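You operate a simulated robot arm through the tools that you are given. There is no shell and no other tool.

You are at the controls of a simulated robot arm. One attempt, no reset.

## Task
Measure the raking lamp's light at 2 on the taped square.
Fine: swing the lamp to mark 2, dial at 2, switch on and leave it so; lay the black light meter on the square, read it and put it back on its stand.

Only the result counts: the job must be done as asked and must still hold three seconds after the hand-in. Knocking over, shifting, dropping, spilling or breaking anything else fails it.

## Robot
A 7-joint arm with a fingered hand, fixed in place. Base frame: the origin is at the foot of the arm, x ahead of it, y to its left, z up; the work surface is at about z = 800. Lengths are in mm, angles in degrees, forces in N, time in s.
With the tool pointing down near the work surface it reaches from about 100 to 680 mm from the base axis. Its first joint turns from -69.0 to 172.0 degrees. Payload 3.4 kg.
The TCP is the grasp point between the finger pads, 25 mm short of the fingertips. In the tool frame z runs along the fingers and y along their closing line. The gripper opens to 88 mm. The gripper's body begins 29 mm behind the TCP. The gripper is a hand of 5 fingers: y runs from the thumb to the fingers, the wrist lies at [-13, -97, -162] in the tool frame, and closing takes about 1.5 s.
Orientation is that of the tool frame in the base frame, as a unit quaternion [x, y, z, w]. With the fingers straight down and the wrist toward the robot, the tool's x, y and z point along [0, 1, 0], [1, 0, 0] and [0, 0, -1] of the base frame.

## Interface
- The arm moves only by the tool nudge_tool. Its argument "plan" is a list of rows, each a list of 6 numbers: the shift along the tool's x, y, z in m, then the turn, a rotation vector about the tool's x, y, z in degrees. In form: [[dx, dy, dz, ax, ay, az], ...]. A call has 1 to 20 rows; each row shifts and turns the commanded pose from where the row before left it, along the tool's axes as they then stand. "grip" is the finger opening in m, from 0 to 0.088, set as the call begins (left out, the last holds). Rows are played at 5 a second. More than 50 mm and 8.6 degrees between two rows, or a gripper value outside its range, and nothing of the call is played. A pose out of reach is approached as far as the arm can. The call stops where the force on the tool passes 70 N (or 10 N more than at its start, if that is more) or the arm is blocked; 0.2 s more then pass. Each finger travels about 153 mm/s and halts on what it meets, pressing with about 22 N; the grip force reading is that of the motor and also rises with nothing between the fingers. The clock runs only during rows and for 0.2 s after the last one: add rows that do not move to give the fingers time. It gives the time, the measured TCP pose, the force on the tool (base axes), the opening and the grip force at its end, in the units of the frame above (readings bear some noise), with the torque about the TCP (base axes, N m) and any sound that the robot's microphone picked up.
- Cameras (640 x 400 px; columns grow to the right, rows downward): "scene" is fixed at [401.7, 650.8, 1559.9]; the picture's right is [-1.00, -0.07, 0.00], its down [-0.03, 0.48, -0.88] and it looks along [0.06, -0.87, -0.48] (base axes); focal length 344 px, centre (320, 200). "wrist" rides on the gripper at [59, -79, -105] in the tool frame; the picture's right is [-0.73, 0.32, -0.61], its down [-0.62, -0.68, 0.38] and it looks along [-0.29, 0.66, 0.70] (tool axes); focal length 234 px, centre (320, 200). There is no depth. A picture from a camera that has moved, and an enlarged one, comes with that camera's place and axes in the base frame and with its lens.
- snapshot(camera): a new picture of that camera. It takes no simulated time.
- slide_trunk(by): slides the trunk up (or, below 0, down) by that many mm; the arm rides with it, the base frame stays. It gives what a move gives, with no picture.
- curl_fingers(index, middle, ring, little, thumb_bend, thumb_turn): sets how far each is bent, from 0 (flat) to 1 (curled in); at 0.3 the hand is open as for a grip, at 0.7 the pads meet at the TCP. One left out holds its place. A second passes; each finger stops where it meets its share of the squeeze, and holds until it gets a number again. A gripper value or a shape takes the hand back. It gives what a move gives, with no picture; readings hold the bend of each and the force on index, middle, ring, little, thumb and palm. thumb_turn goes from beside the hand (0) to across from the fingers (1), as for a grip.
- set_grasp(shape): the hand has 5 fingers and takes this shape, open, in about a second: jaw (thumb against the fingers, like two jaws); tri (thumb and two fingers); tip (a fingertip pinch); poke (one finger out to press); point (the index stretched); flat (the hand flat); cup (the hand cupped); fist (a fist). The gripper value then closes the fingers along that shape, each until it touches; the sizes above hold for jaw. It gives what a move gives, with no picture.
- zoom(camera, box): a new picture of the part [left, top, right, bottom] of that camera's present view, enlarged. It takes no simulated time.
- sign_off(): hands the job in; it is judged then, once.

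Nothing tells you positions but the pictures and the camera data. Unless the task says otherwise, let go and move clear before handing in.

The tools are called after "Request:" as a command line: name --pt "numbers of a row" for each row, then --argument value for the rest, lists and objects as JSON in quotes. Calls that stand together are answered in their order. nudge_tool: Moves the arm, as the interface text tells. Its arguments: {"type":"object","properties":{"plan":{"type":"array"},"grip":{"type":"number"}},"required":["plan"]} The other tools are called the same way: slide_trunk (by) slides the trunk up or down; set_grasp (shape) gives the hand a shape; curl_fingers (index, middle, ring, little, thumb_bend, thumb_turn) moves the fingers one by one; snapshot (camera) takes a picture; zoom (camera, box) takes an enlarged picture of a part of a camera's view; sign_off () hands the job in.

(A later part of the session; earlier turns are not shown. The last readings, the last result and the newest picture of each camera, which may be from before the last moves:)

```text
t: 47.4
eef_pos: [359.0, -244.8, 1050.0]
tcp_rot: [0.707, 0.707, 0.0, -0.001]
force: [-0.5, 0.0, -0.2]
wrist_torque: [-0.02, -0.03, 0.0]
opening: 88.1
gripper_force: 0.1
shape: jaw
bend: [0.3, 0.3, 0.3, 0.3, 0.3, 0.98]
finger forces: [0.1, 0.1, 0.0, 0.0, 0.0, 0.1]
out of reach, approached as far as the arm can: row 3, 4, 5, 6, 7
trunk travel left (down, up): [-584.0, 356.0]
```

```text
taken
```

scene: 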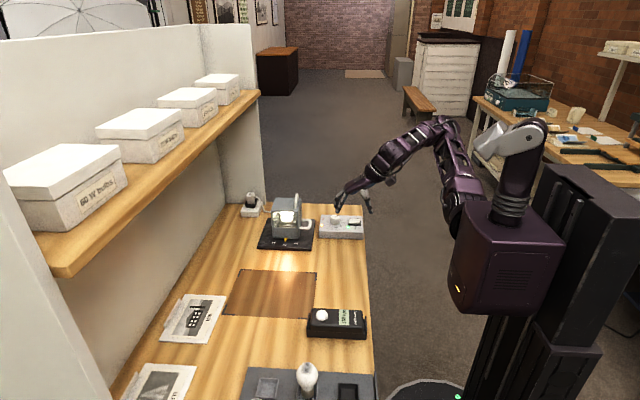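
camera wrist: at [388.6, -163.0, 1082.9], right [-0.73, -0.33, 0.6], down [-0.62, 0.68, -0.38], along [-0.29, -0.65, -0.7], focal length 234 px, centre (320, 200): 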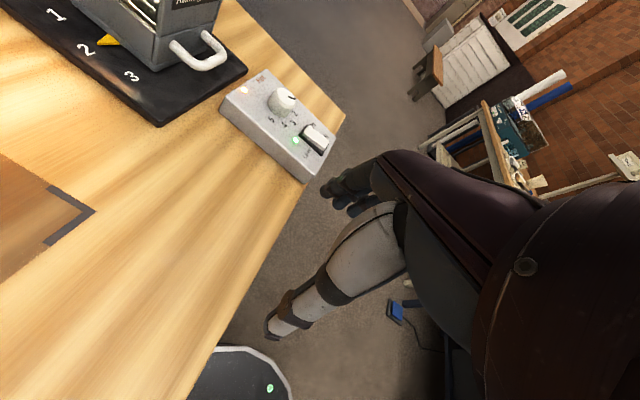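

Request:
nudge_tool --pt "0.037 0.008 0 0 0 0" --pt "0.037 0.008 0 0 0 0" --pt "0.037 0.008 0 0 0 0" --pt "0.037 0.008 0 0 0 0" --pt "0.037 0.008 0 0 0 0" --pt "0 0 0 0 0 -8.2" --pt "0 0 0 0 0 -8.2" --pt "0 0 0 0 0 -8.2" --pt "0 0 0 0 0 -8.2" --pt "0 0 0 0 0 -8.2" --pt "0 0 0 0 0 -8.2" --pt "0 0 0 0 0 0"

Request:
snapshot --camera "scene"

Request:
snapshot --camera "wrist"

```text
t: 50.0
eef_pos: [400.6, -57.4, 1050.7]
tcp_rot: [0.349, 0.937, 0.0, 0.0]
force: [1.0, -0.2, 0.6]
wrist_torque: [0.01, 0.01, 0.0]
opening: 87.3
gripper_force: 0.0
shape: jaw
bend: [0.3, 0.3, 0.3, 0.3, 0.3, 0.98]
finger forces: [0.0, 0.0, 0.0, 0.1, 0.1, 0.1]
trunk travel left (down, up): [-584.0, 356.0]
```

```text
taken
```

scene: 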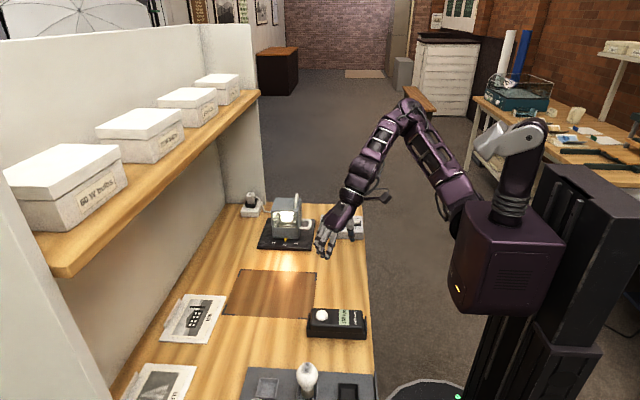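

```text
taken
camera wrist: at [303.4, -78.8, 1157.2], right [0.76, -0.23, 0.61], down [0.03, -0.92, -0.38], along [0.65, 0.31, -0.7], focal length 234 px, centre (320, 200)
```

wrist: 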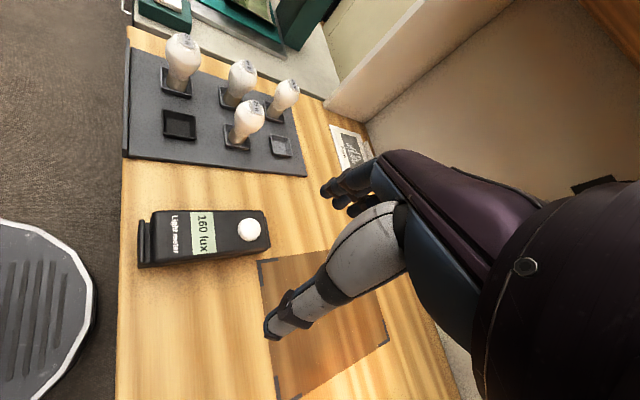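

That direction is reachable, and the meter is clearly visible now (160 lux on its stand). I'll zoom in to measure it and finish the rotation.

Request:
zoom --camera "wrist" --box '[120, 180, 300, 290]'

Request:
zoom --camera "scene" --box '[295, 295, 380, 350]'

Request:
nudge_tool --pt "0 0 0 0 0 -8.2" --pt "0 0 0 0 0 -8.2" --pt "0 0 0 0 0 -8.2" --pt "0 0 0 0 0 -8.2" --pt "0 0 0 0 0 -8.2" --pt "0 0 0 0 0 0"

Request:
snapshot --camera "wrist"

```text
3.56 times, centred on (210, 235) of wrist
camera zoom: at [303.4, -78.8, 1157.2], right [0.76, -0.23, 0.61], down [0.03, -0.92, -0.38], along [0.65, 0.31, -0.7], focal length 833 px, centre (711, 76)
```

zoom: 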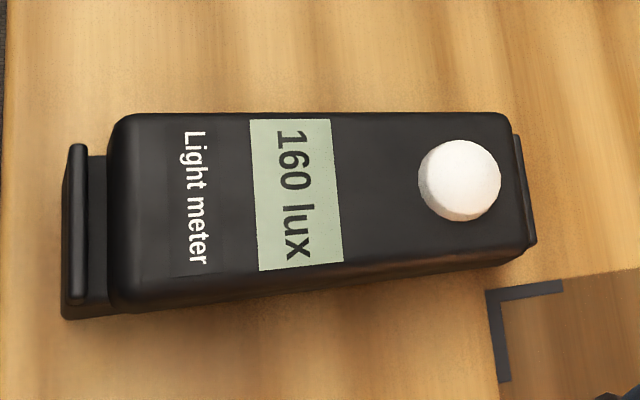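

```text
7.27 times, centred on (338, 322) of scene
camera zoom: at [401.7, 650.8, 1559.9], right [-1.0, -0.07, 0.0], down [-0.03, 0.48, -0.88], along [0.06, -0.87, -0.48], focal length 2501 px, centre (193, -691)
```

zoom: 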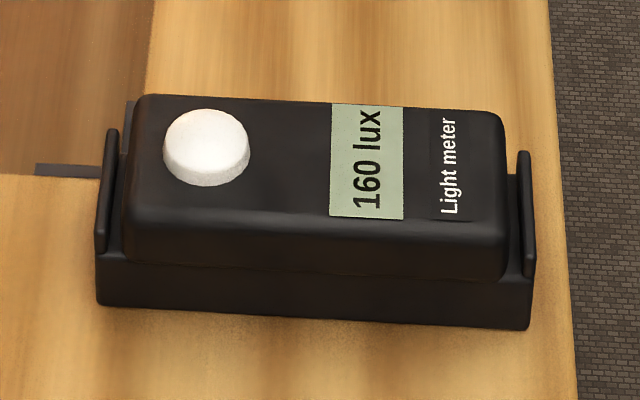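

```text
t: 51.4
eef_pos: [295.8, 26.2, 1035.5]
tcp_rot: [0.002, 1.0, 0.0, 0.002]
force: [-0.3, -1.0, -0.9]
wrist_torque: [-0.01, -0.04, -0.02]
opening: 87.9
gripper_force: 0.1
shape: jaw
bend: [0.3, 0.3, 0.3, 0.3, 0.3, 0.98]
finger forces: [0.1, 0.0, 0.0, 0.1, 0.0, 0.0]
out of reach, approached as far as the arm can: row 3, 4, 5
trunk travel left (down, up): [-584.0, 356.0]
```

```text
taken
camera wrist: at [236.3, -52.9, 1142.9], right [0.73, 0.32, 0.61], down [0.62, -0.68, -0.38], along [0.29, 0.66, -0.69], focal length 234 px, centre (320, 200)
```

wrist: 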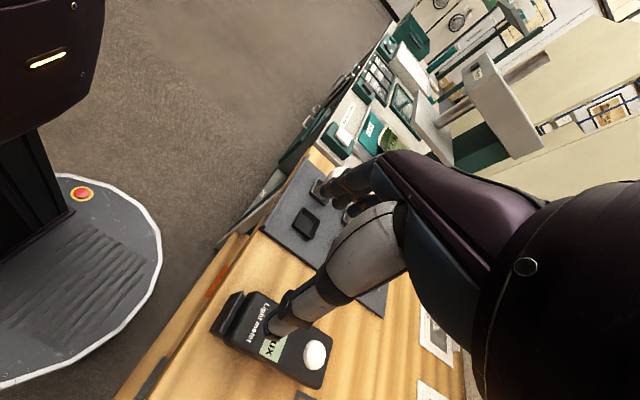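

Yaw 90° at the meter is just outside the present configuration's range. I'll raise the trunk so the forearm hangs more vertically (better yaw range), then approach the meter at about (402, 4).

Request:
slide_trunk --by 150

Request:
nudge_tool --pt "-0.0212 -0.0042 0.037 0 0 0" --pt "-0.0212 -0.0042 0.037 0 0 0" --pt "-0.0212 -0.0042 0.037 0 0 0" --pt "-0.0212 -0.0042 0.037 0 0 0" --pt "-0.0212 -0.0042 0.037 0 0 0" --pt "0 0 0 0 0 0"

Request:
snapshot --camera "scene"

Request:
snapshot --camera "wrist"

```text
t: 53.1
eef_pos: [296.3, 25.6, 1186.9]
tcp_rot: [0.003, 1.0, 0.0, 0.002]
force: [0.2, -0.8, 0.5]
wrist_torque: [0.0, 0.02, -0.02]
opening: 87.6
gripper_force: 0.2
shape: jaw
bend: [0.3, 0.3, 0.3, 0.3, 0.3, 0.98]
finger forces: [0.0, 0.0, 0.0, 0.1, 0.0, 0.0]
trunk travel left (down, up): [-734.0, 206.0]
```

```text
t: 54.5
eef_pos: [334.0, 13.2, 1051.5]
tcp_rot: [0.006, 1.0, 0.0, 0.004]
force: [-0.2, -0.5, 0.1]
wrist_torque: [-0.01, -0.05, 0.02]
opening: 87.8
gripper_force: 0.0
shape: jaw
bend: [0.3, 0.3, 0.3, 0.3, 0.3, 0.98]
finger forces: [0.0, 0.1, 0.0, 0.0, 0.1, 0.0]
out of reach, approached as far as the arm can: row 1, 2, 3, 4, 5
trunk travel left (down, up): [-734.0, 206.0]
```

```text
taken
```

scene: 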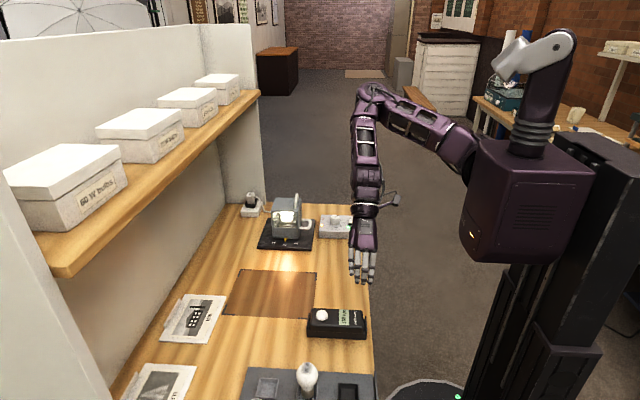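

```text
taken
camera wrist: at [272.9, -64.2, 1156.8], right [0.72, 0.31, 0.61], down [0.62, -0.69, -0.38], along [0.31, 0.65, -0.69], focal length 234 px, centre (320, 200)
```

wrist: 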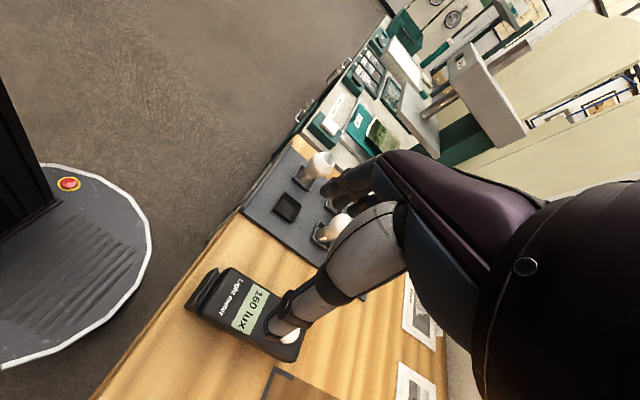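

Lower hand positions seem to extend the range. I'll go down some and then try to move forward.

Request:
nudge_tool --pt "0 0.002 0.03 0 0 0" --pt "0 0.002 0.03 0 0 0" --pt "0 0.002 0.03 0 0 0" --pt "0 0.002 0.03 0 0 0" --pt "-0.015 0 0 0 0 0" --pt "-0.015 0 0 0 0 0" --pt "-0.015 0 0 0 0 0" --pt "-0.015 0 0 0 0 0" --pt "0 0 0 0 0 0"

Request:
snapshot --camera "scene"

Request:
snapshot --camera "wrist"

```text
t: 56.5
eef_pos: [337.3, -35.8, 988.0]
tcp_rot: [0.002, 1.0, 0.0, 0.001]
force: [0.2, 0.0, -0.4]
wrist_torque: [-0.02, 0.01, 0.0]
opening: 87.8
gripper_force: 0.1
shape: jaw
bend: [0.3, 0.3, 0.3, 0.3, 0.3, 0.98]
finger forces: [0.1, 0.0, 0.0, 0.0, 0.0, 0.0]
out of reach, approached as far as the arm can: row 1, 2, 3, 4, 5, 6, 7, 8
trunk travel left (down, up): [-734.0, 206.0]
```

```text
taken
```

scene: 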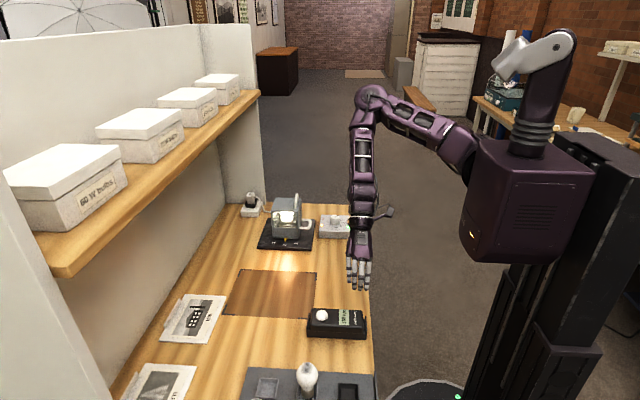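

```text
taken
camera wrist: at [276.8, -113.1, 1093.5], right [0.73, 0.32, 0.61], down [0.62, -0.68, -0.38], along [0.3, 0.66, -0.69], focal length 234 px, centre (320, 200)
```

wrist: 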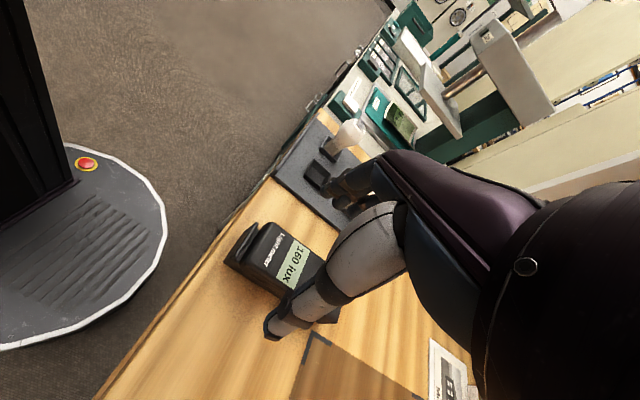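

The solver seems stuck in an awkward elbow posture. I'll undo part of the yaw, go low over the meter, then rotate again from there.

Request:
nudge_tool --pt "0 0 0 0 0 8.2" --pt "0 0 0 0 0 8.2" --pt "0 0 0 0 0 8.2" --pt "0 0 0 0 0 8.2" --pt "0 0 0 0 0 8.2" --pt "0 0 0 0 0 8.0" --pt "-0.007 0.0356 0 0 0 0" --pt "-0.007 0.0356 0 0 0 0" --pt "0 0 0.025 0 0 0" --pt "0 0 0.025 0 0 0" --pt "0 0 0 0 0 0"

Request:
snapshot --camera "scene"

Request:
snapshot --camera "wrist"

```text
t: 58.9
eef_pos: [410.1, -57.0, 989.3]
tcp_rot: [0.417, 0.909, 0.001, 0.001]
force: [-0.1, 0.7, 0.1]
wrist_torque: [0.01, 0.03, 0.0]
opening: 87.8
gripper_force: 0.1
shape: jaw
bend: [0.3, 0.3, 0.3, 0.3, 0.3, 0.98]
finger forces: [0.0, 0.1, 0.0, 0.1, 0.0, 0.0]
out of reach, approached as far as the arm can: row 4, 5, 6, 7, 8, 9, 10
trunk travel left (down, up): [-734.0, 206.0]
```

```text
taken
```

scene: 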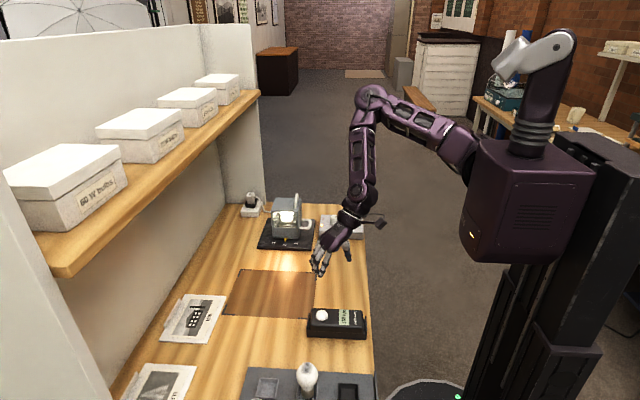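

```text
taken
camera wrist: at [311.8, -63.9, 1094.9], right [0.72, -0.34, 0.61], down [-0.11, -0.92, -0.38], along [0.69, 0.21, -0.69], focal length 234 px, centre (320, 200)
```

wrist: 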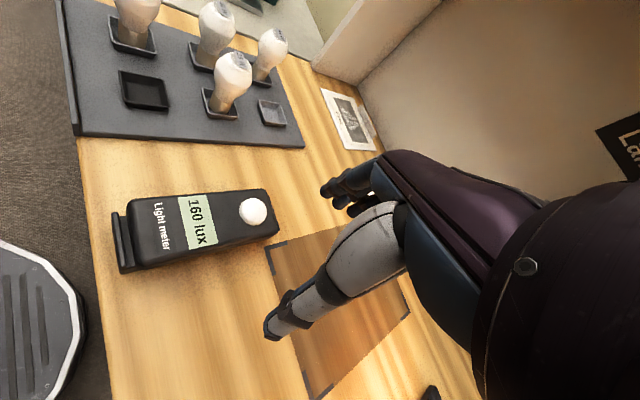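

Lowering the shoulder relative to the hand seems to be the blocked direction, so I'll lower the trunk moderately instead and then test yaw and position above the meter.

Request:
slide_trunk --by -70

Request:
nudge_tool --pt "0.0 0.0 0 0 0 -8.2" --pt "0.01 0 0 0 0 -8.2" --pt "0.01 0 0 0 0 -8.2" --pt "0.01 0 0 0 0 -8.2" --pt "0 0.01 0 0 0 0" --pt "0 0.015 0 0 0 0" --pt "0 0 0 0 0 0"

Request:
snapshot --camera "scene"

```text
t: 60.0
eef_pos: [411.6, -57.5, 918.7]
tcp_rot: [0.417, 0.909, 0.0, 0.002]
force: [-0.1, -0.8, 0.4]
wrist_torque: [0.0, 0.0, 0.08]
opening: 87.9
gripper_force: 0.1
shape: jaw
bend: [0.3, 0.3, 0.3, 0.3, 0.3, 0.98]
finger forces: [0.0, 0.0, 0.0, 0.1, 0.1, 0.1]
trunk travel left (down, up): [-664.0, 276.0]
```

```text
t: 61.6
eef_pos: [390.3, -28.3, 929.8]
tcp_rot: [0.144, 0.99, 0.0, 0.001]
force: [0.6, 0.1, -0.4]
wrist_torque: [0.01, 0.03, -0.02]
opening: 87.4
gripper_force: 0.1
shape: jaw
bend: [0.3, 0.3, 0.3, 0.3, 0.3, 0.98]
finger forces: [0.0, 0.0, 0.0, 0.0, 0.1, 0.1]
out of reach, approached as far as the arm can: row 5, 6
trunk travel left (down, up): [-664.0, 276.0]
```

```text
taken
```

scene: 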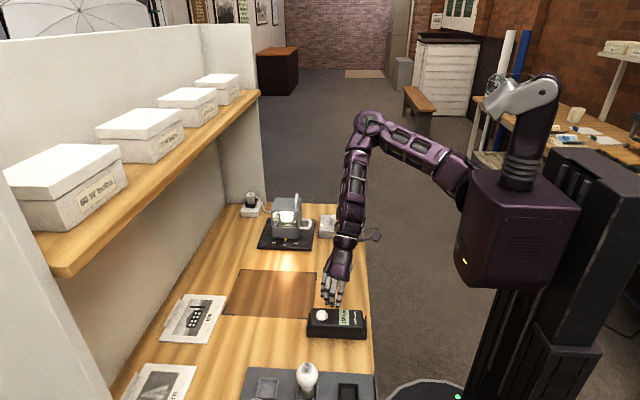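

Yaw 73° at (390, -28) works. I'll raise the hand relative to the shoulder and lower the trunk further, then continue the rotation and position.

Request:
nudge_tool --pt "0 0 -0.04 0 0 0" --pt "0 0 -0.04 0 0 0" --pt "0 0 0 0 0 0"

Request:
slide_trunk --by -80

Request:
nudge_tool --pt "0 0.0 0 0 0 -8.2" --pt "0 0 0 0 0 -8.2" --pt "0 0.015 0 0 0 0" --pt "0 0.015 0 0 0 0" --pt "-0.01 0 0 0 0 0" --pt "0 0 0 0 0 0"

Request:
snapshot --camera "scene"

```text
t: 62.4
eef_pos: [390.8, -28.4, 1009.5]
tcp_rot: [0.145, 0.99, -0.001, 0.002]
force: [0.6, -1.0, -0.1]
wrist_torque: [-0.03, 0.02, 0.03]
opening: 87.7
gripper_force: 0.2
shape: jaw
bend: [0.3, 0.3, 0.3, 0.3, 0.3, 0.98]
finger forces: [0.1, 0.0, 0.0, 0.0, 0.1, 0.0]
trunk travel left (down, up): [-664.0, 276.0]
```

```text
t: 63.6
eef_pos: [389.6, -29.4, 929.8]
tcp_rot: [0.144, 0.99, 0.001, 0.001]
force: [0.4, -0.4, 0.6]
wrist_torque: [-0.01, 0.0, 0.04]
opening: 88.3
gripper_force: 0.1
shape: jaw
bend: [0.3, 0.3, 0.3, 0.3, 0.3, 0.98]
finger forces: [0.0, 0.0, 0.0, 0.0, 0.0, 0.0]
trunk travel left (down, up): [-584.0, 356.0]
```

```text
t: 65.0
eef_pos: [374.7, 20.4, 919.2]
tcp_rot: [0.076, 0.997, -0.001, 0.004]
force: [0.4, 0.0, -0.5]
wrist_torque: [-0.01, -0.01, -0.02]
opening: 88.0
gripper_force: 0.1
shape: jaw
bend: [0.3, 0.3, 0.3, 0.3, 0.3, 0.98]
finger forces: [0.0, 0.0, 0.0, 0.0, 0.0, 0.0]
out of reach, approached as far as the arm can: row 1, 2, 5
trunk travel left (down, up): [-584.0, 356.0]
```

```text
taken
```

scene: 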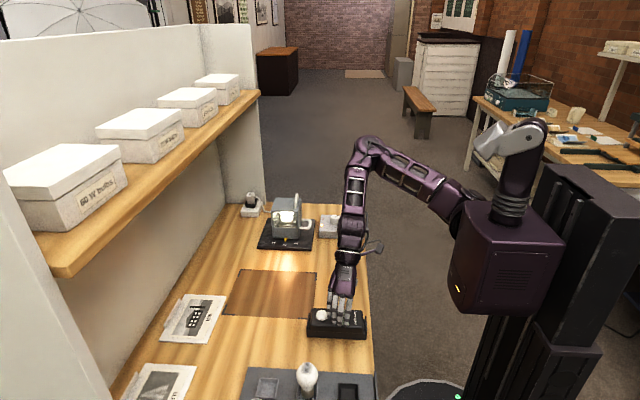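

Now at yaw 81°, x 375, so it's improving. One more trunk step down should tell whether 90° is attainable.

Request:
nudge_tool --pt "0 0 -0.04 0 0 0" --pt "0 0 -0.04 0 0 0" --pt "0 0 -0.02 0 0 0" --pt "0 0 0 0 0 0"

Request:
slide_trunk --by -100

Request:
nudge_tool --pt "0 0 0 0 0 -4" --pt "0 0 0 0 0 -4" --pt "0 0 0 0 0 0"

Request:
nudge_tool --pt "-0.012 0 0 0 0 0" --pt "-0.012 0 0 0 0 0" --pt "0 0 0 0 0 0"

Request:
snapshot --camera "scene"

```text
t: 66.0
eef_pos: [358.5, 27.1, 1015.8]
tcp_rot: [0.079, 0.997, -0.001, 0.005]
force: [0.4, 0.1, 0.4]
wrist_torque: [0.02, 0.0, -0.02]
opening: 87.8
gripper_force: 0.0
shape: jaw
bend: [0.3, 0.3, 0.3, 0.3, 0.3, 0.98]
finger forces: [0.0, 0.0, 0.1, 0.1, 0.0, 0.0]
out of reach, approached as far as the arm can: row 1, 2
trunk travel left (down, up): [-584.0, 356.0]
```

```text
t: 67.3
eef_pos: [358.1, 27.9, 915.8]
tcp_rot: [0.078, 0.997, -0.001, 0.005]
force: [0.2, 0.5, -1.0]
wrist_torque: [0.0, -0.01, -0.05]
opening: 88.0
gripper_force: 0.0
shape: jaw
bend: [0.3, 0.3, 0.3, 0.3, 0.3, 0.98]
finger forces: [0.1, 0.0, 0.0, 0.0, 0.0, 0.0]
trunk travel left (down, up): [-484.0, 456.0]
```

```text
t: 68.1
eef_pos: [322.9, 49.5, 907.9]
tcp_rot: [0.011, 1.0, -0.001, 0.006]
force: [0.3, -0.1, -0.3]
wrist_torque: [0.02, -0.01, -0.01]
opening: 88.1
gripper_force: 0.1
shape: jaw
bend: [0.3, 0.3, 0.3, 0.3, 0.3, 0.98]
finger forces: [0.1, 0.1, 0.0, 0.1, 0.1, 0.0]
out of reach, approached as far as the arm can: row 1, 2
trunk travel left (down, up): [-484.0, 456.0]
```

```text
t: 68.9
eef_pos: [322.9, 49.2, 906.8]
tcp_rot: [0.01, 1.0, 0.0, 0.007]
force: [0.0, -0.4, 0.3]
wrist_torque: [-0.03, -0.02, 0.02]
opening: 87.8
gripper_force: 0.1
shape: jaw
bend: [0.3, 0.3, 0.3, 0.3, 0.3, 0.98]
finger forces: [0.1, 0.1, 0.1, 0.0, 0.1, 0.0]
out of reach, approached as far as the arm can: row 1, 2
trunk travel left (down, up): [-484.0, 456.0]
```

```text
taken
```

scene: 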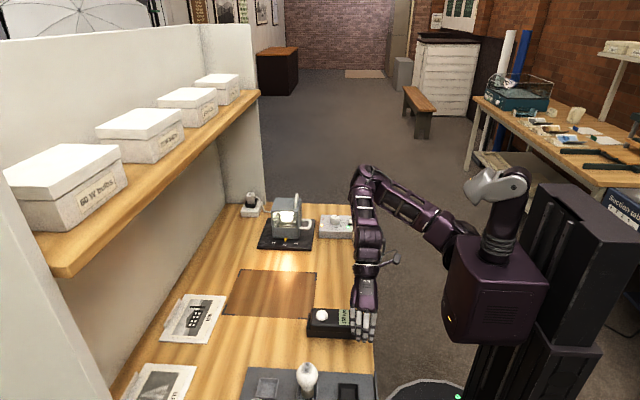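

Lower is worse, and the likely limit is side-bending of the wrist. Tilting the tool about the closing axis (fingers leaning outward along the meter's length) should relieve it while keeping the pads parallel to the meter's sides. I'll raise the trunk again and try that.

Request:
slide_trunk --by 120

Request:
nudge_tool --pt "0 0 0 0 -5 0" --pt "0 0 0 0 -5 0" --pt "0 0 0 0 -5 0" --pt "0 0 0 0 0 0"

Request:
nudge_tool --pt "-0.02 -0.012 0 0 0 0" --pt "-0.02 -0.012 0 0 0 0" --pt "-0.02 -0.012 0.0 0 0 0" --pt "-0.018 -0.008 0.0 0 0 0" --pt "0 0 0 0 0 0"

Request:
snapshot --camera "scene"

```text
t: 70.4
eef_pos: [323.4, 48.6, 1026.5]
tcp_rot: [0.011, 1.0, -0.001, 0.007]
force: [0.5, -0.5, 0.4]
wrist_torque: [0.0, -0.01, 0.0]
opening: 87.9
gripper_force: 0.0
shape: jaw
bend: [0.3, 0.3, 0.3, 0.3, 0.3, 0.98]
finger forces: [0.0, 0.1, 0.0, 0.0, 0.0, 0.0]
trunk travel left (down, up): [-604.0, 336.0]
```

```text
t: 71.4
eef_pos: [324.2, 45.8, 1027.1]
tcp_rot: [0.012, 0.99, -0.001, 0.138]
force: [-0.5, 0.0, 0.6]
wrist_torque: [0.03, -0.01, 0.04]
opening: 87.9
gripper_force: 0.0
shape: jaw
bend: [0.3, 0.3, 0.3, 0.3, 0.3, 0.98]
finger forces: [0.1, 0.0, 0.1, 0.0, 0.1, 0.0]
out of reach, approached as far as the arm can: row 3
trunk travel left (down, up): [-604.0, 336.0]
```

```text
t: 72.6
eef_pos: [359.8, 21.4, 1033.8]
tcp_rot: [0.013, 0.99, -0.002, 0.138]
force: [0.5, 0.0, 0.4]
wrist_torque: [-0.04, 0.0, -0.02]
opening: 87.8
gripper_force: 0.1
shape: jaw
bend: [0.3, 0.3, 0.3, 0.3, 0.3, 0.98]
finger forces: [0.0, 0.0, 0.0, 0.0, 0.0, 0.0]
out of reach, approached as far as the arm can: row 2, 3, 4
trunk travel left (down, up): [-604.0, 336.0]
```

```text
taken
```

scene: 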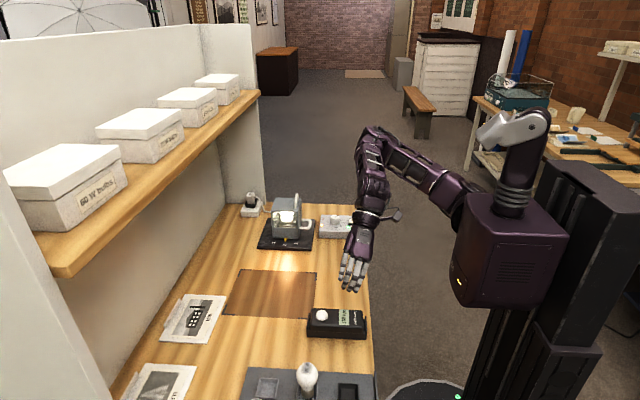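

The tilt helped by about 60 mm. I'll go lower and forward.

Request:
nudge_tool --pt "0.0092 0 0.032 0 0 0" --pt "0.0092 0 0.032 0 0 0" --pt "0.0092 0 0.032 0 0 0" --pt "-0.0128 -0.005 0.0036 0 0 0" --pt "-0.0128 -0.005 0.0036 0 0 0" --pt "-0.0128 -0.005 0.0036 0 0 0" --pt "0 0 0 0 0 0"

Request:
snapshot --camera "scene"

Request:
snapshot --camera "wrist"

```text
t: 74.2
eef_pos: [398.1, 3.8, 935.8]
tcp_rot: [0.011, 0.99, -0.002, 0.138]
force: [0.3, -0.1, 0.1]
wrist_torque: [-0.02, -0.03, -0.01]
opening: 87.8
gripper_force: 0.0
shape: jaw
bend: [0.3, 0.3, 0.3, 0.3, 0.3, 0.98]
finger forces: [0.0, 0.0, 0.0, 0.1, 0.0, 0.1]
out of reach, approached as far as the arm can: row 3
trunk travel left (down, up): [-604.0, 336.0]
```

```text
taken
```

scene: 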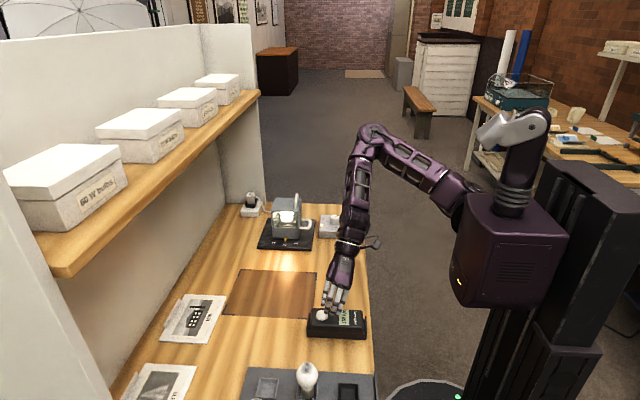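

```text
taken
camera wrist: at [311.4, -72.6, 1022.0], right [0.54, 0.31, 0.78], down [0.69, -0.7, -0.2], along [0.48, 0.65, -0.59], focal length 234 px, centre (320, 200)
```

wrist: 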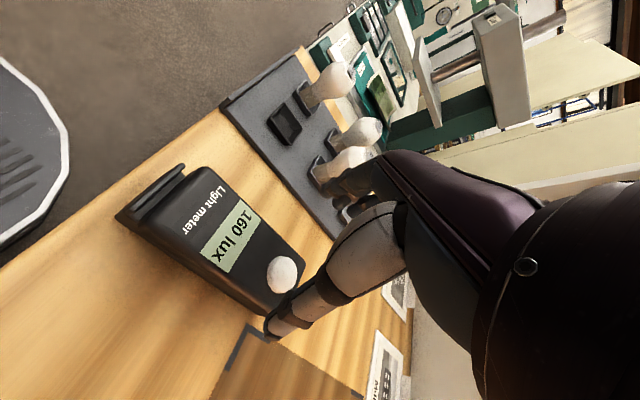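

I've reached directly above the meter with yaw 90° and a 16° tilt. I'll examine alignment in both cameras.

Request:
zoom --camera "scene" --box '[290, 270, 385, 350]'

Request:
zoom --camera "wrist" --box '[100, 140, 380, 380]'

```text
5.00 times, centred on (338, 310) of scene
camera zoom: at [401.7, 650.8, 1559.9], right [-1.0, -0.07, 0.0], down [-0.03, 0.48, -0.88], along [0.06, -0.87, -0.48], focal length 1720 px, centre (232, -350)
```

zoom: 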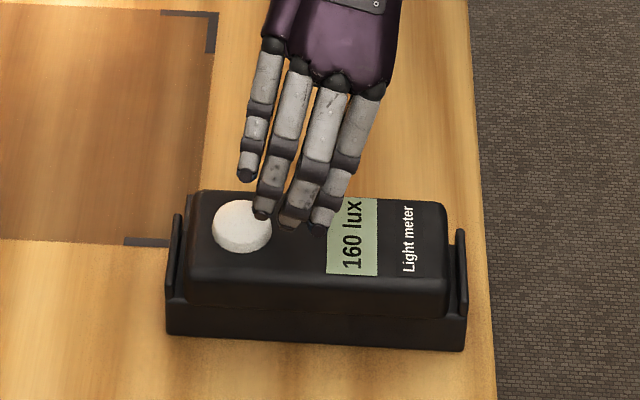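

```text
1.67 times, centred on (240, 260) of wrist
camera zoom: at [311.4, -72.6, 1022.0], right [0.54, 0.31, 0.78], down [0.69, -0.7, -0.2], along [0.48, 0.65, -0.59], focal length 390 px, centre (453, 100)
```

zoom: 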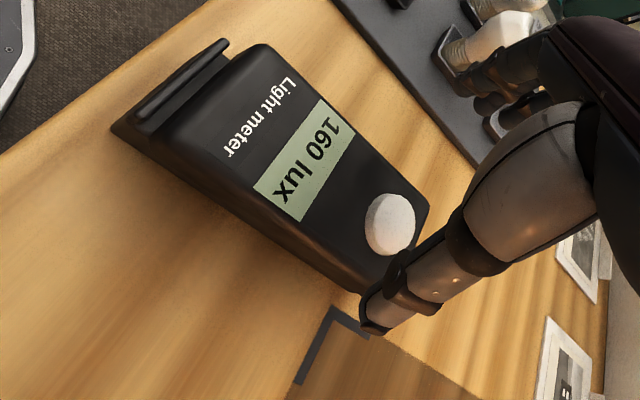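

The meter and stand span about y -16 to 28 (centre about 6) and x 323–480, with the top near 857. I'll lower partway with the TCP at (384, 6) so the finger group centres on the meter.

Request:
nudge_tool --pt "0.0101 0.0008 0.0182 0 0 0" --pt "0.0101 0.0007 0.0182 0 0 0" --pt "0.0101 0.0007 0.0182 0 0 0" --pt "0 0 0 0 0 0"

Request:
zoom --camera "scene" --box '[290, 270, 385, 350]'

Request:
zoom --camera "wrist" --box '[100, 140, 380, 380]'

```text
t: 75.2
eef_pos: [381.3, -10.7, 887.6]
tcp_rot: [0.011, 0.99, -0.001, 0.138]
force: [0.4, -0.6, -0.4]
wrist_torque: [-0.05, 0.0, -0.01]
opening: 88.1
gripper_force: 0.1
shape: jaw
bend: [0.3, 0.3, 0.3, 0.3, 0.3, 0.98]
finger forces: [0.0, 0.0, 0.1, 0.0, 0.0, 0.0]
out of reach, approached as far as the arm can: row 2, 3
trunk travel left (down, up): [-604.0, 336.0]
```

```text
5.00 times, centred on (338, 310) of scene
camera zoom: at [401.7, 650.8, 1559.9], right [-1.0, -0.07, 0.0], down [-0.03, 0.48, -0.88], along [0.06, -0.87, -0.48], focal length 1720 px, centre (232, -350)
```

zoom: 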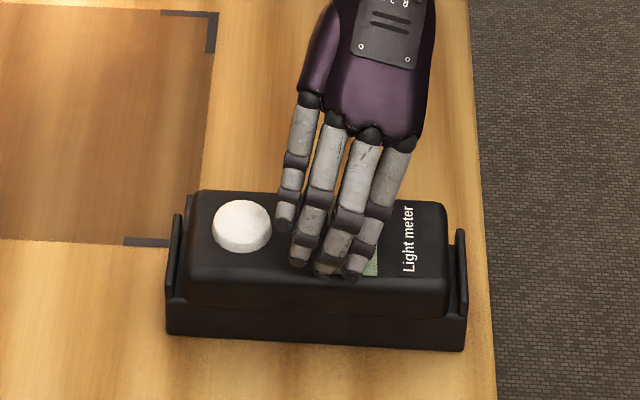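

```text
1.67 times, centred on (240, 260) of wrist
camera zoom: at [293.8, -87.6, 974.5], right [0.54, 0.31, 0.78], down [0.69, -0.7, -0.2], along [0.48, 0.65, -0.59], focal length 390 px, centre (453, 100)
```

zoom: 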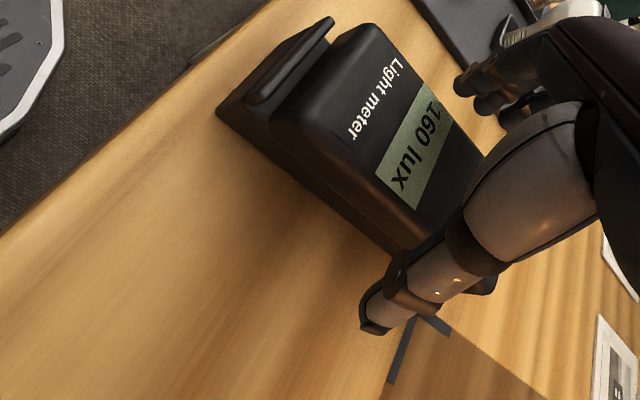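

The arm can't go lower in this posture, but a trunk slide lowers the hand without changing the joints. I'll go back up to the good posture, then lower with the trunk.

Request:
nudge_tool --pt "-0.007 0.0056 -0.0147 0 0 0" --pt "-0.007 0.0056 -0.0147 0 0 0" --pt "-0.007 0.0056 -0.0147 0 0 0" --pt "0 0 0 0 0 0"

```text
t: 76.2
eef_pos: [390.3, 5.6, 937.0]
tcp_rot: [0.011, 0.99, -0.001, 0.137]
force: [-0.1, 0.3, -0.2]
wrist_torque: [0.01, 0.04, -0.03]
opening: 87.8
gripper_force: 0.0
shape: jaw
bend: [0.3, 0.3, 0.3, 0.3, 0.3, 0.98]
finger forces: [0.0, 0.0, 0.0, 0.0, 0.1, 0.0]
trunk travel left (down, up): [-604.0, 336.0]
```

In position at (390, 5.6, 937). I'll lower with the trunk in steps.

Request:
nudge_tool --pt "0.0048 0.0004 -0.0014 0 0 0" --pt "0 0 0 0 0 0"

Request:
slide_trunk --by -50

Request:
zoom --camera "scene" --box '[290, 270, 385, 350]'

Request:
zoom --camera "wrist" --box '[100, 140, 380, 380]'

```text
t: 76.8
eef_pos: [385.0, 6.4, 936.0]
tcp_rot: [0.011, 0.99, -0.003, 0.137]
force: [0.0, 0.2, -1.0]
wrist_torque: [-0.03, -0.01, 0.02]
opening: 87.7
gripper_force: 0.0
shape: jaw
bend: [0.3, 0.3, 0.3, 0.3, 0.3, 0.98]
finger forces: [0.0, 0.1, 0.0, 0.0, 0.0, 0.1]
trunk travel left (down, up): [-604.0, 336.0]
```

```text
t: 77.7
eef_pos: [385.1, 6.3, 886.5]
tcp_rot: [0.011, 0.99, -0.001, 0.138]
force: [0.7, 0.0, -0.5]
wrist_torque: [0.0, 0.03, -0.03]
opening: 87.8
gripper_force: 0.1
shape: jaw
bend: [0.3, 0.3, 0.3, 0.3, 0.3, 0.98]
finger forces: [0.0, 0.0, 0.0, 0.0, 0.0, 0.0]
trunk travel left (down, up): [-554.0, 386.0]
```

```text
5.00 times, centred on (338, 310) of scene
camera zoom: at [401.7, 650.8, 1559.9], right [-1.0, -0.07, 0.0], down [-0.03, 0.48, -0.88], along [0.06, -0.87, -0.48], focal length 1720 px, centre (232, -350)
```

zoom: 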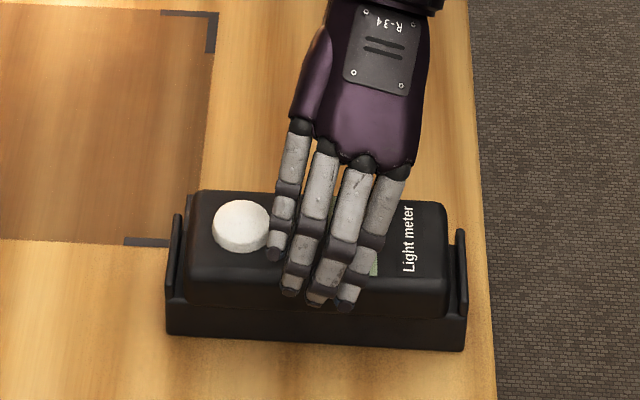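

```text
1.67 times, centred on (240, 260) of wrist
camera zoom: at [297.2, -70.5, 972.9], right [0.54, 0.31, 0.78], down [0.69, -0.7, -0.2], along [0.48, 0.65, -0.59], focal length 390 px, centre (453, 100)
```

zoom: 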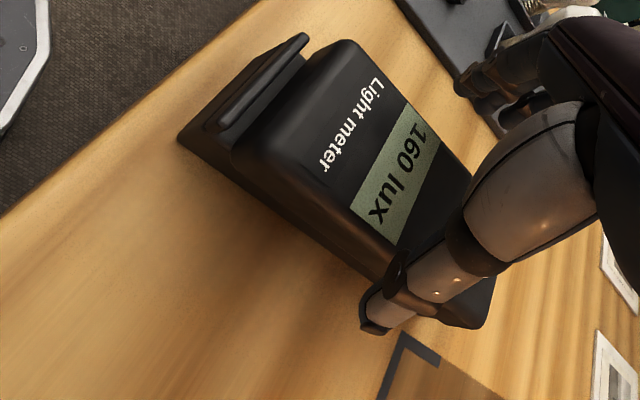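

Fingers straddle the meter properly. I'll lower the last 28 mm with the trunk.

Request:
slide_trunk --by -27

Request:
zoom --camera "scene" --box '[290, 270, 385, 350]'

Request:
zoom --camera "wrist" --box '[100, 140, 380, 380]'

```text
t: 78.5
eef_pos: [385.5, 6.0, 859.1]
tcp_rot: [0.012, 0.99, -0.001, 0.138]
force: [0.5, 0.3, -0.7]
wrist_torque: [0.01, 0.0, -0.01]
opening: 87.9
gripper_force: 0.0
shape: jaw
bend: [0.3, 0.3, 0.3, 0.3, 0.3, 0.98]
finger forces: [0.1, 0.0, 0.0, 0.0, 0.0, 0.1]
trunk travel left (down, up): [-527.0, 413.0]
```

```text
5.00 times, centred on (338, 310) of scene
camera zoom: at [401.7, 650.8, 1559.9], right [-1.0, -0.07, 0.0], down [-0.03, 0.48, -0.88], along [0.06, -0.87, -0.48], focal length 1720 px, centre (232, -350)
```

zoom: 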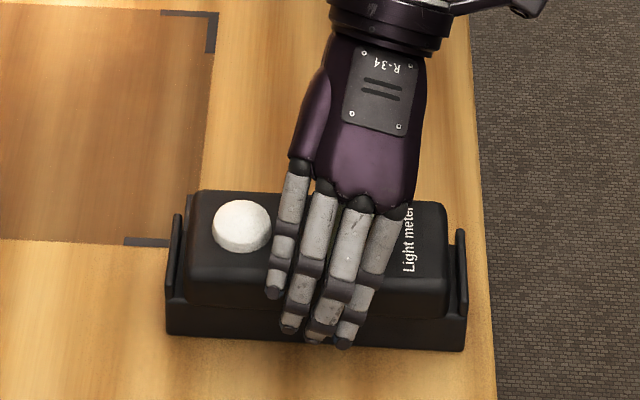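

```text
1.67 times, centred on (240, 260) of wrist
camera zoom: at [297.1, -70.4, 945.9], right [0.54, 0.31, 0.78], down [0.69, -0.7, -0.2], along [0.48, 0.65, -0.59], focal length 390 px, centre (453, 100)
```

zoom: 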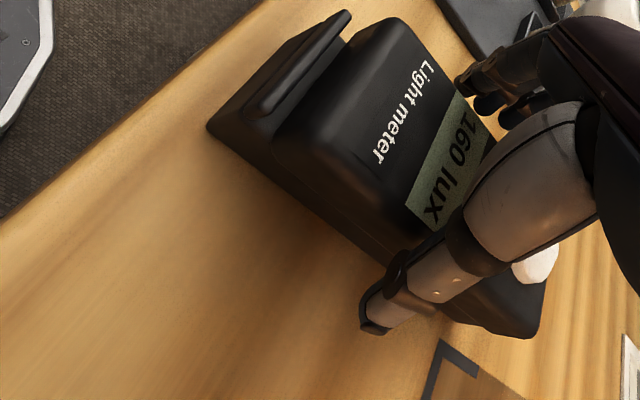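

Everything is clear with no contact force. I'll close gradually, checking which side touches first.

Request:
nudge_tool --pt "0 0 0 0 0 0" --pt "0 0 0 0 0 0" --pt "0 0 0 0 0 0" --pt "0 0 0 0 0 0" --grip 0.06

Request:
zoom --camera "scene" --box '[290, 270, 385, 350]'

Request:
zoom --camera "wrist" --box '[180, 140, 380, 340]'

```text
t: 79.5
eef_pos: [385.0, 7.0, 859.4]
tcp_rot: [0.011, 0.991, -0.001, 0.136]
force: [-0.4, -0.9, -0.5]
wrist_torque: [-0.01, 0.01, 0.02]
opening: 61.0
gripper_force: 0.0
shape: jaw
bend: [0.28, 0.37, 0.34, 0.35, 0.59, 0.99]
finger forces: [0.0, 0.0, 0.0, 0.1, 0.4, 0.1]
trunk travel left (down, up): [-527.0, 413.0]
```

```text
5.00 times, centred on (338, 310) of scene
camera zoom: at [401.7, 650.8, 1559.9], right [-1.0, -0.07, 0.0], down [-0.03, 0.48, -0.88], along [0.06, -0.87, -0.48], focal length 1720 px, centre (232, -350)
```

zoom: 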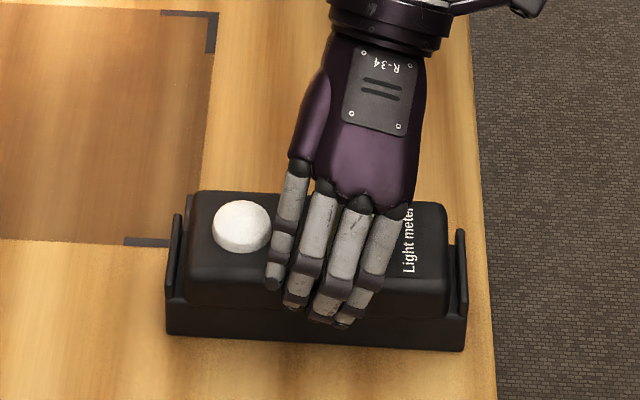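

```text
2.00 times, centred on (280, 240) of wrist
camera zoom: at [297.3, -70.6, 945.9], right [0.54, 0.31, 0.78], down [0.69, -0.7, -0.2], along [0.48, 0.65, -0.59], focal length 468 px, centre (400, 120)
```

zoom: 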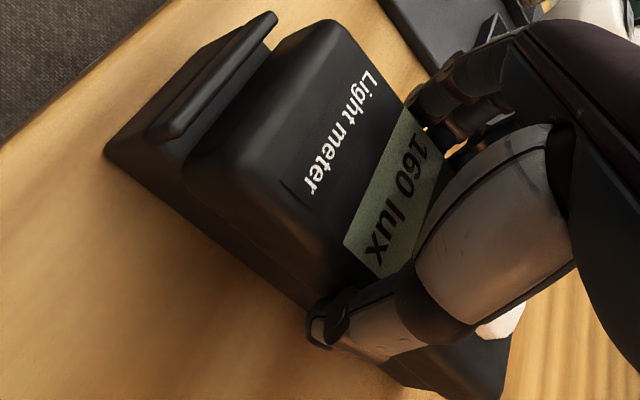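

Request:
nudge_tool --pt "0 0 0 0 0 0" --pt "0 0 0 0 0 0" --pt "0 0 0 0 0 0" --grip 0.052

Request:
zoom --camera "scene" --box '[290, 270, 385, 350]'

Request:
zoom --camera "wrist" --box '[180, 140, 380, 340]'

```text
t: 80.3
eef_pos: [385.3, 5.4, 858.6]
tcp_rot: [0.011, 0.991, -0.002, 0.137]
force: [0.6, -0.6, -0.3]
wrist_torque: [-0.04, 0.02, 0.02]
opening: 56.5
gripper_force: 22.1
shape: jaw
bend: [0.29, 0.41, 0.37, 0.42, 0.59, 0.99]
finger forces: [10.5, 6.0, 2.8, 0.0, 19.7, 0.1]
trunk travel left (down, up): [-527.0, 413.0]
```

```text
5.00 times, centred on (338, 310) of scene
camera zoom: at [401.7, 650.8, 1559.9], right [-1.0, -0.07, 0.0], down [-0.03, 0.48, -0.88], along [0.06, -0.87, -0.48], focal length 1720 px, centre (232, -350)
```

zoom: 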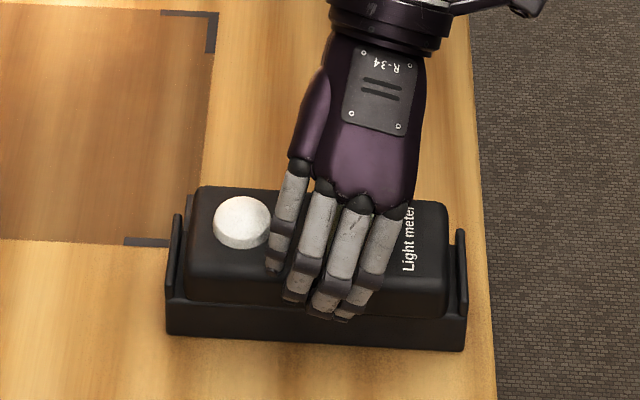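

```text
2.00 times, centred on (280, 240) of wrist
camera zoom: at [297.3, -70.6, 945.9], right [0.54, 0.31, 0.78], down [0.69, -0.7, -0.2], along [0.48, 0.65, -0.59], focal length 468 px, centre (400, 120)
```

zoom: 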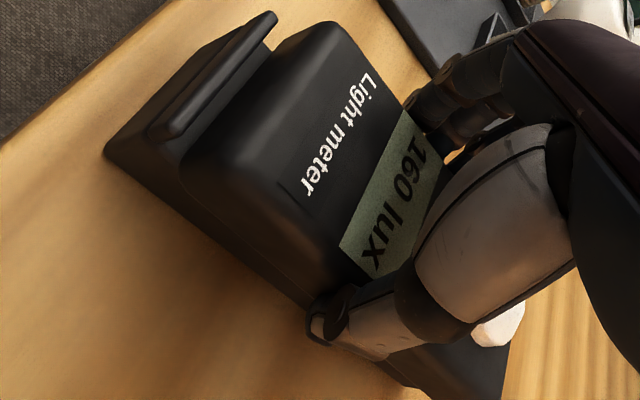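

Firm grip (thumb 20 N, fingers sharing the load) and the stand hasn't moved. I'll lift straight up with the trunk.

Request:
nudge_tool --pt "0 0 0 0 0 0" --pt "0 0 0 0 0 0" --grip 0.03

Request:
slide_trunk --by 30

Request:
zoom --camera "scene" --box '[290, 270, 385, 350]'

Request:
zoom --camera "wrist" --box '[100, 140, 380, 380]'

```text
t: 80.9
eef_pos: [385.0, 5.7, 859.0]
tcp_rot: [0.011, 0.991, -0.002, 0.136]
force: [0.5, -0.2, 1.0]
wrist_torque: [0.0, -0.01, 0.01]
opening: 56.5
gripper_force: 21.8
shape: jaw
bend: [0.29, 0.41, 0.37, 0.42, 0.59, 0.99]
finger forces: [10.5, 6.0, 2.7, 0.0, 19.8, 0.0]
trunk travel left (down, up): [-527.0, 413.0]
```

```text
t: 81.6
eef_pos: [384.9, 4.8, 889.3]
tcp_rot: [0.012, 0.991, -0.001, 0.136]
force: [0.6, 0.0, -1.0]
wrist_torque: [0.01, 0.0, 0.0]
opening: 56.8
gripper_force: 21.4
shape: jaw
bend: [0.29, 0.41, 0.37, 0.42, 0.59, 0.99]
finger forces: [11.2, 6.0, 2.5, 0.0, 19.8, 0.0]
trunk travel left (down, up): [-557.0, 383.0]
```

```text
5.00 times, centred on (338, 310) of scene
camera zoom: at [401.7, 650.8, 1559.9], right [-1.0, -0.07, 0.0], down [-0.03, 0.48, -0.88], along [0.06, -0.87, -0.48], focal length 1720 px, centre (232, -350)
```

zoom: 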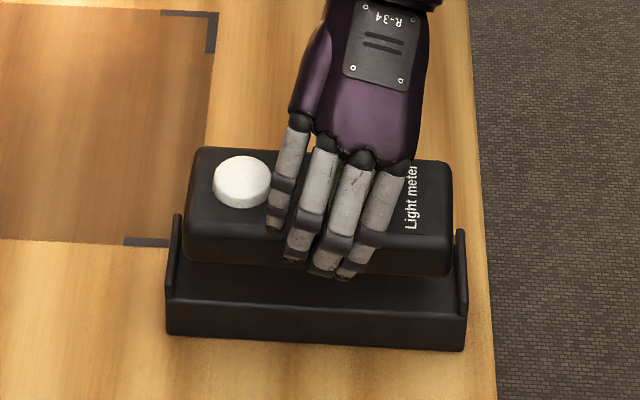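

```text
1.67 times, centred on (240, 260) of wrist
camera zoom: at [297.6, -70.6, 975.8], right [0.54, 0.31, 0.78], down [0.69, -0.7, -0.2], along [0.48, 0.65, -0.59], focal length 390 px, centre (453, 100)
```

zoom: 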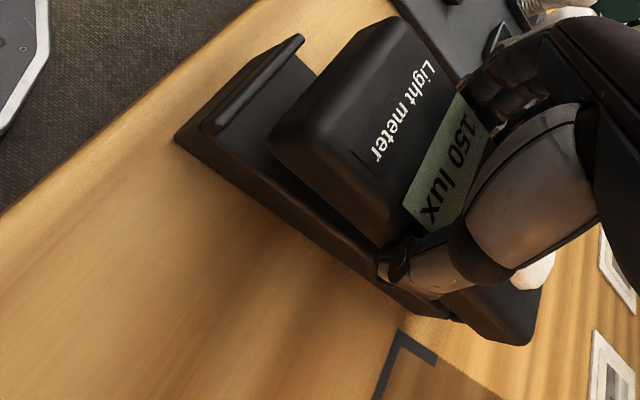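

The meter is held and the stand is empty and unmoved. I'll raise more, turn the hand to a comfortable yaw (about 45°) keeping the meter level, and carry it over the square.

Request:
slide_trunk --by 60

Request:
nudge_tool --pt "0 0 0 2.02 0 7.1" --pt "0 0 0 2.02 0 7.1" --pt "0 0 0 2.02 0 7.1" --pt "0 0 0 2.02 0 7.1" --pt "0 0 0 2.02 0 7.1" --pt "0 0 0 2.02 0 7.1" --pt "0 0 0 0 0 0"

Request:
snapshot --camera "scene"

```text
t: 82.6
eef_pos: [384.9, 5.8, 949.2]
tcp_rot: [0.011, 0.99, -0.001, 0.137]
force: [0.3, 0.1, -1.1]
wrist_torque: [0.01, 0.07, 0.03]
opening: 56.7
gripper_force: 21.6
shape: jaw
bend: [0.29, 0.41, 0.37, 0.42, 0.59, 0.99]
finger forces: [11.3, 6.0, 2.5, 0.0, 19.8, 0.0]
trunk travel left (down, up): [-617.0, 323.0]
```

```text
t: 84.2
eef_pos: [389.4, -26.2, 963.7]
tcp_rot: [0.385, 0.913, -0.054, 0.126]
force: [-0.2, -0.2, -1.6]
wrist_torque: [0.04, 0.01, 0.01]
opening: 56.6
gripper_force: 22.4
shape: jaw
bend: [0.29, 0.41, 0.37, 0.42, 0.59, 0.99]
finger forces: [11.2, 5.9, 2.5, 0.1, 19.8, 0.0]
out of reach, approached as far as the arm can: row 3, 4, 5, 6
trunk travel left (down, up): [-617.0, 323.0]
```

```text
taken
```

scene: 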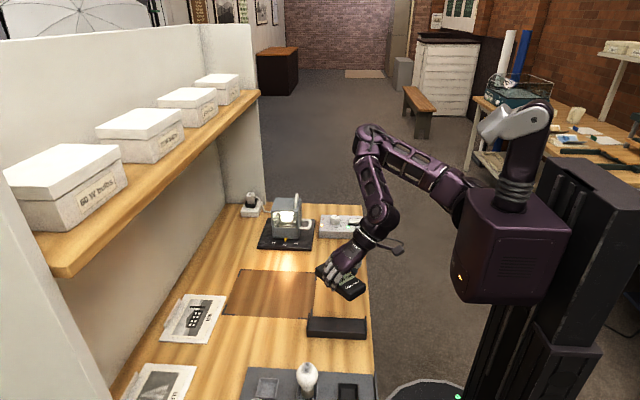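

Level and in control. Moving over the centre of the taped square.

Request:
nudge_tool --pt "-0.0329 0.0131 0.00925 0 0 0" --pt "-0.0329 0.0131 0.00925 0 0 0" --pt "-0.0329 0.0131 0.00925 0 0 0" --pt "-0.0329 0.0131 0.00925 0 0 0" --pt "-0.0329 0.0131 0.00925 0 0 0" --pt "-0.0329 0.0131 0.00925 0 0 0" --pt "0 0 0 0 0 0"

Request:
snapshot --camera "scene"

Request:
snapshot --camera "wrist"

```text
t: 85.8
eef_pos: [586.0, -116.4, 965.1]
tcp_rot: [0.383, 0.913, -0.054, 0.127]
force: [0.5, 0.0, -1.4]
wrist_torque: [0.01, 0.0, -0.01]
opening: 56.4
gripper_force: 21.9
shape: jaw
bend: [0.29, 0.41, 0.37, 0.42, 0.59, 0.99]
finger forces: [11.3, 6.0, 2.5, 0.2, 19.8, 0.1]
trunk travel left (down, up): [-617.0, 323.0]
```

```text
taken
```

scene: 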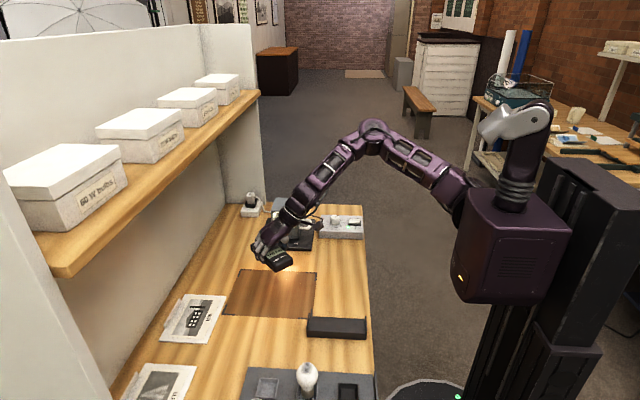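

```text
taken
camera wrist: at [469.6, -110.4, 1052.2], right [0.6, -0.15, 0.78], down [0.01, -0.98, -0.2], along [0.8, 0.12, -0.59], focal length 234 px, centre (320, 200)
```

wrist: 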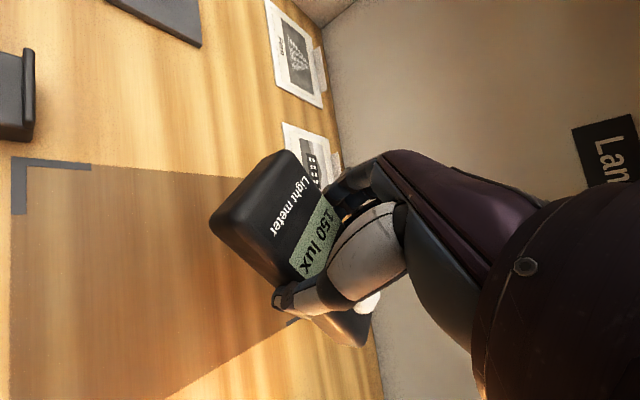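

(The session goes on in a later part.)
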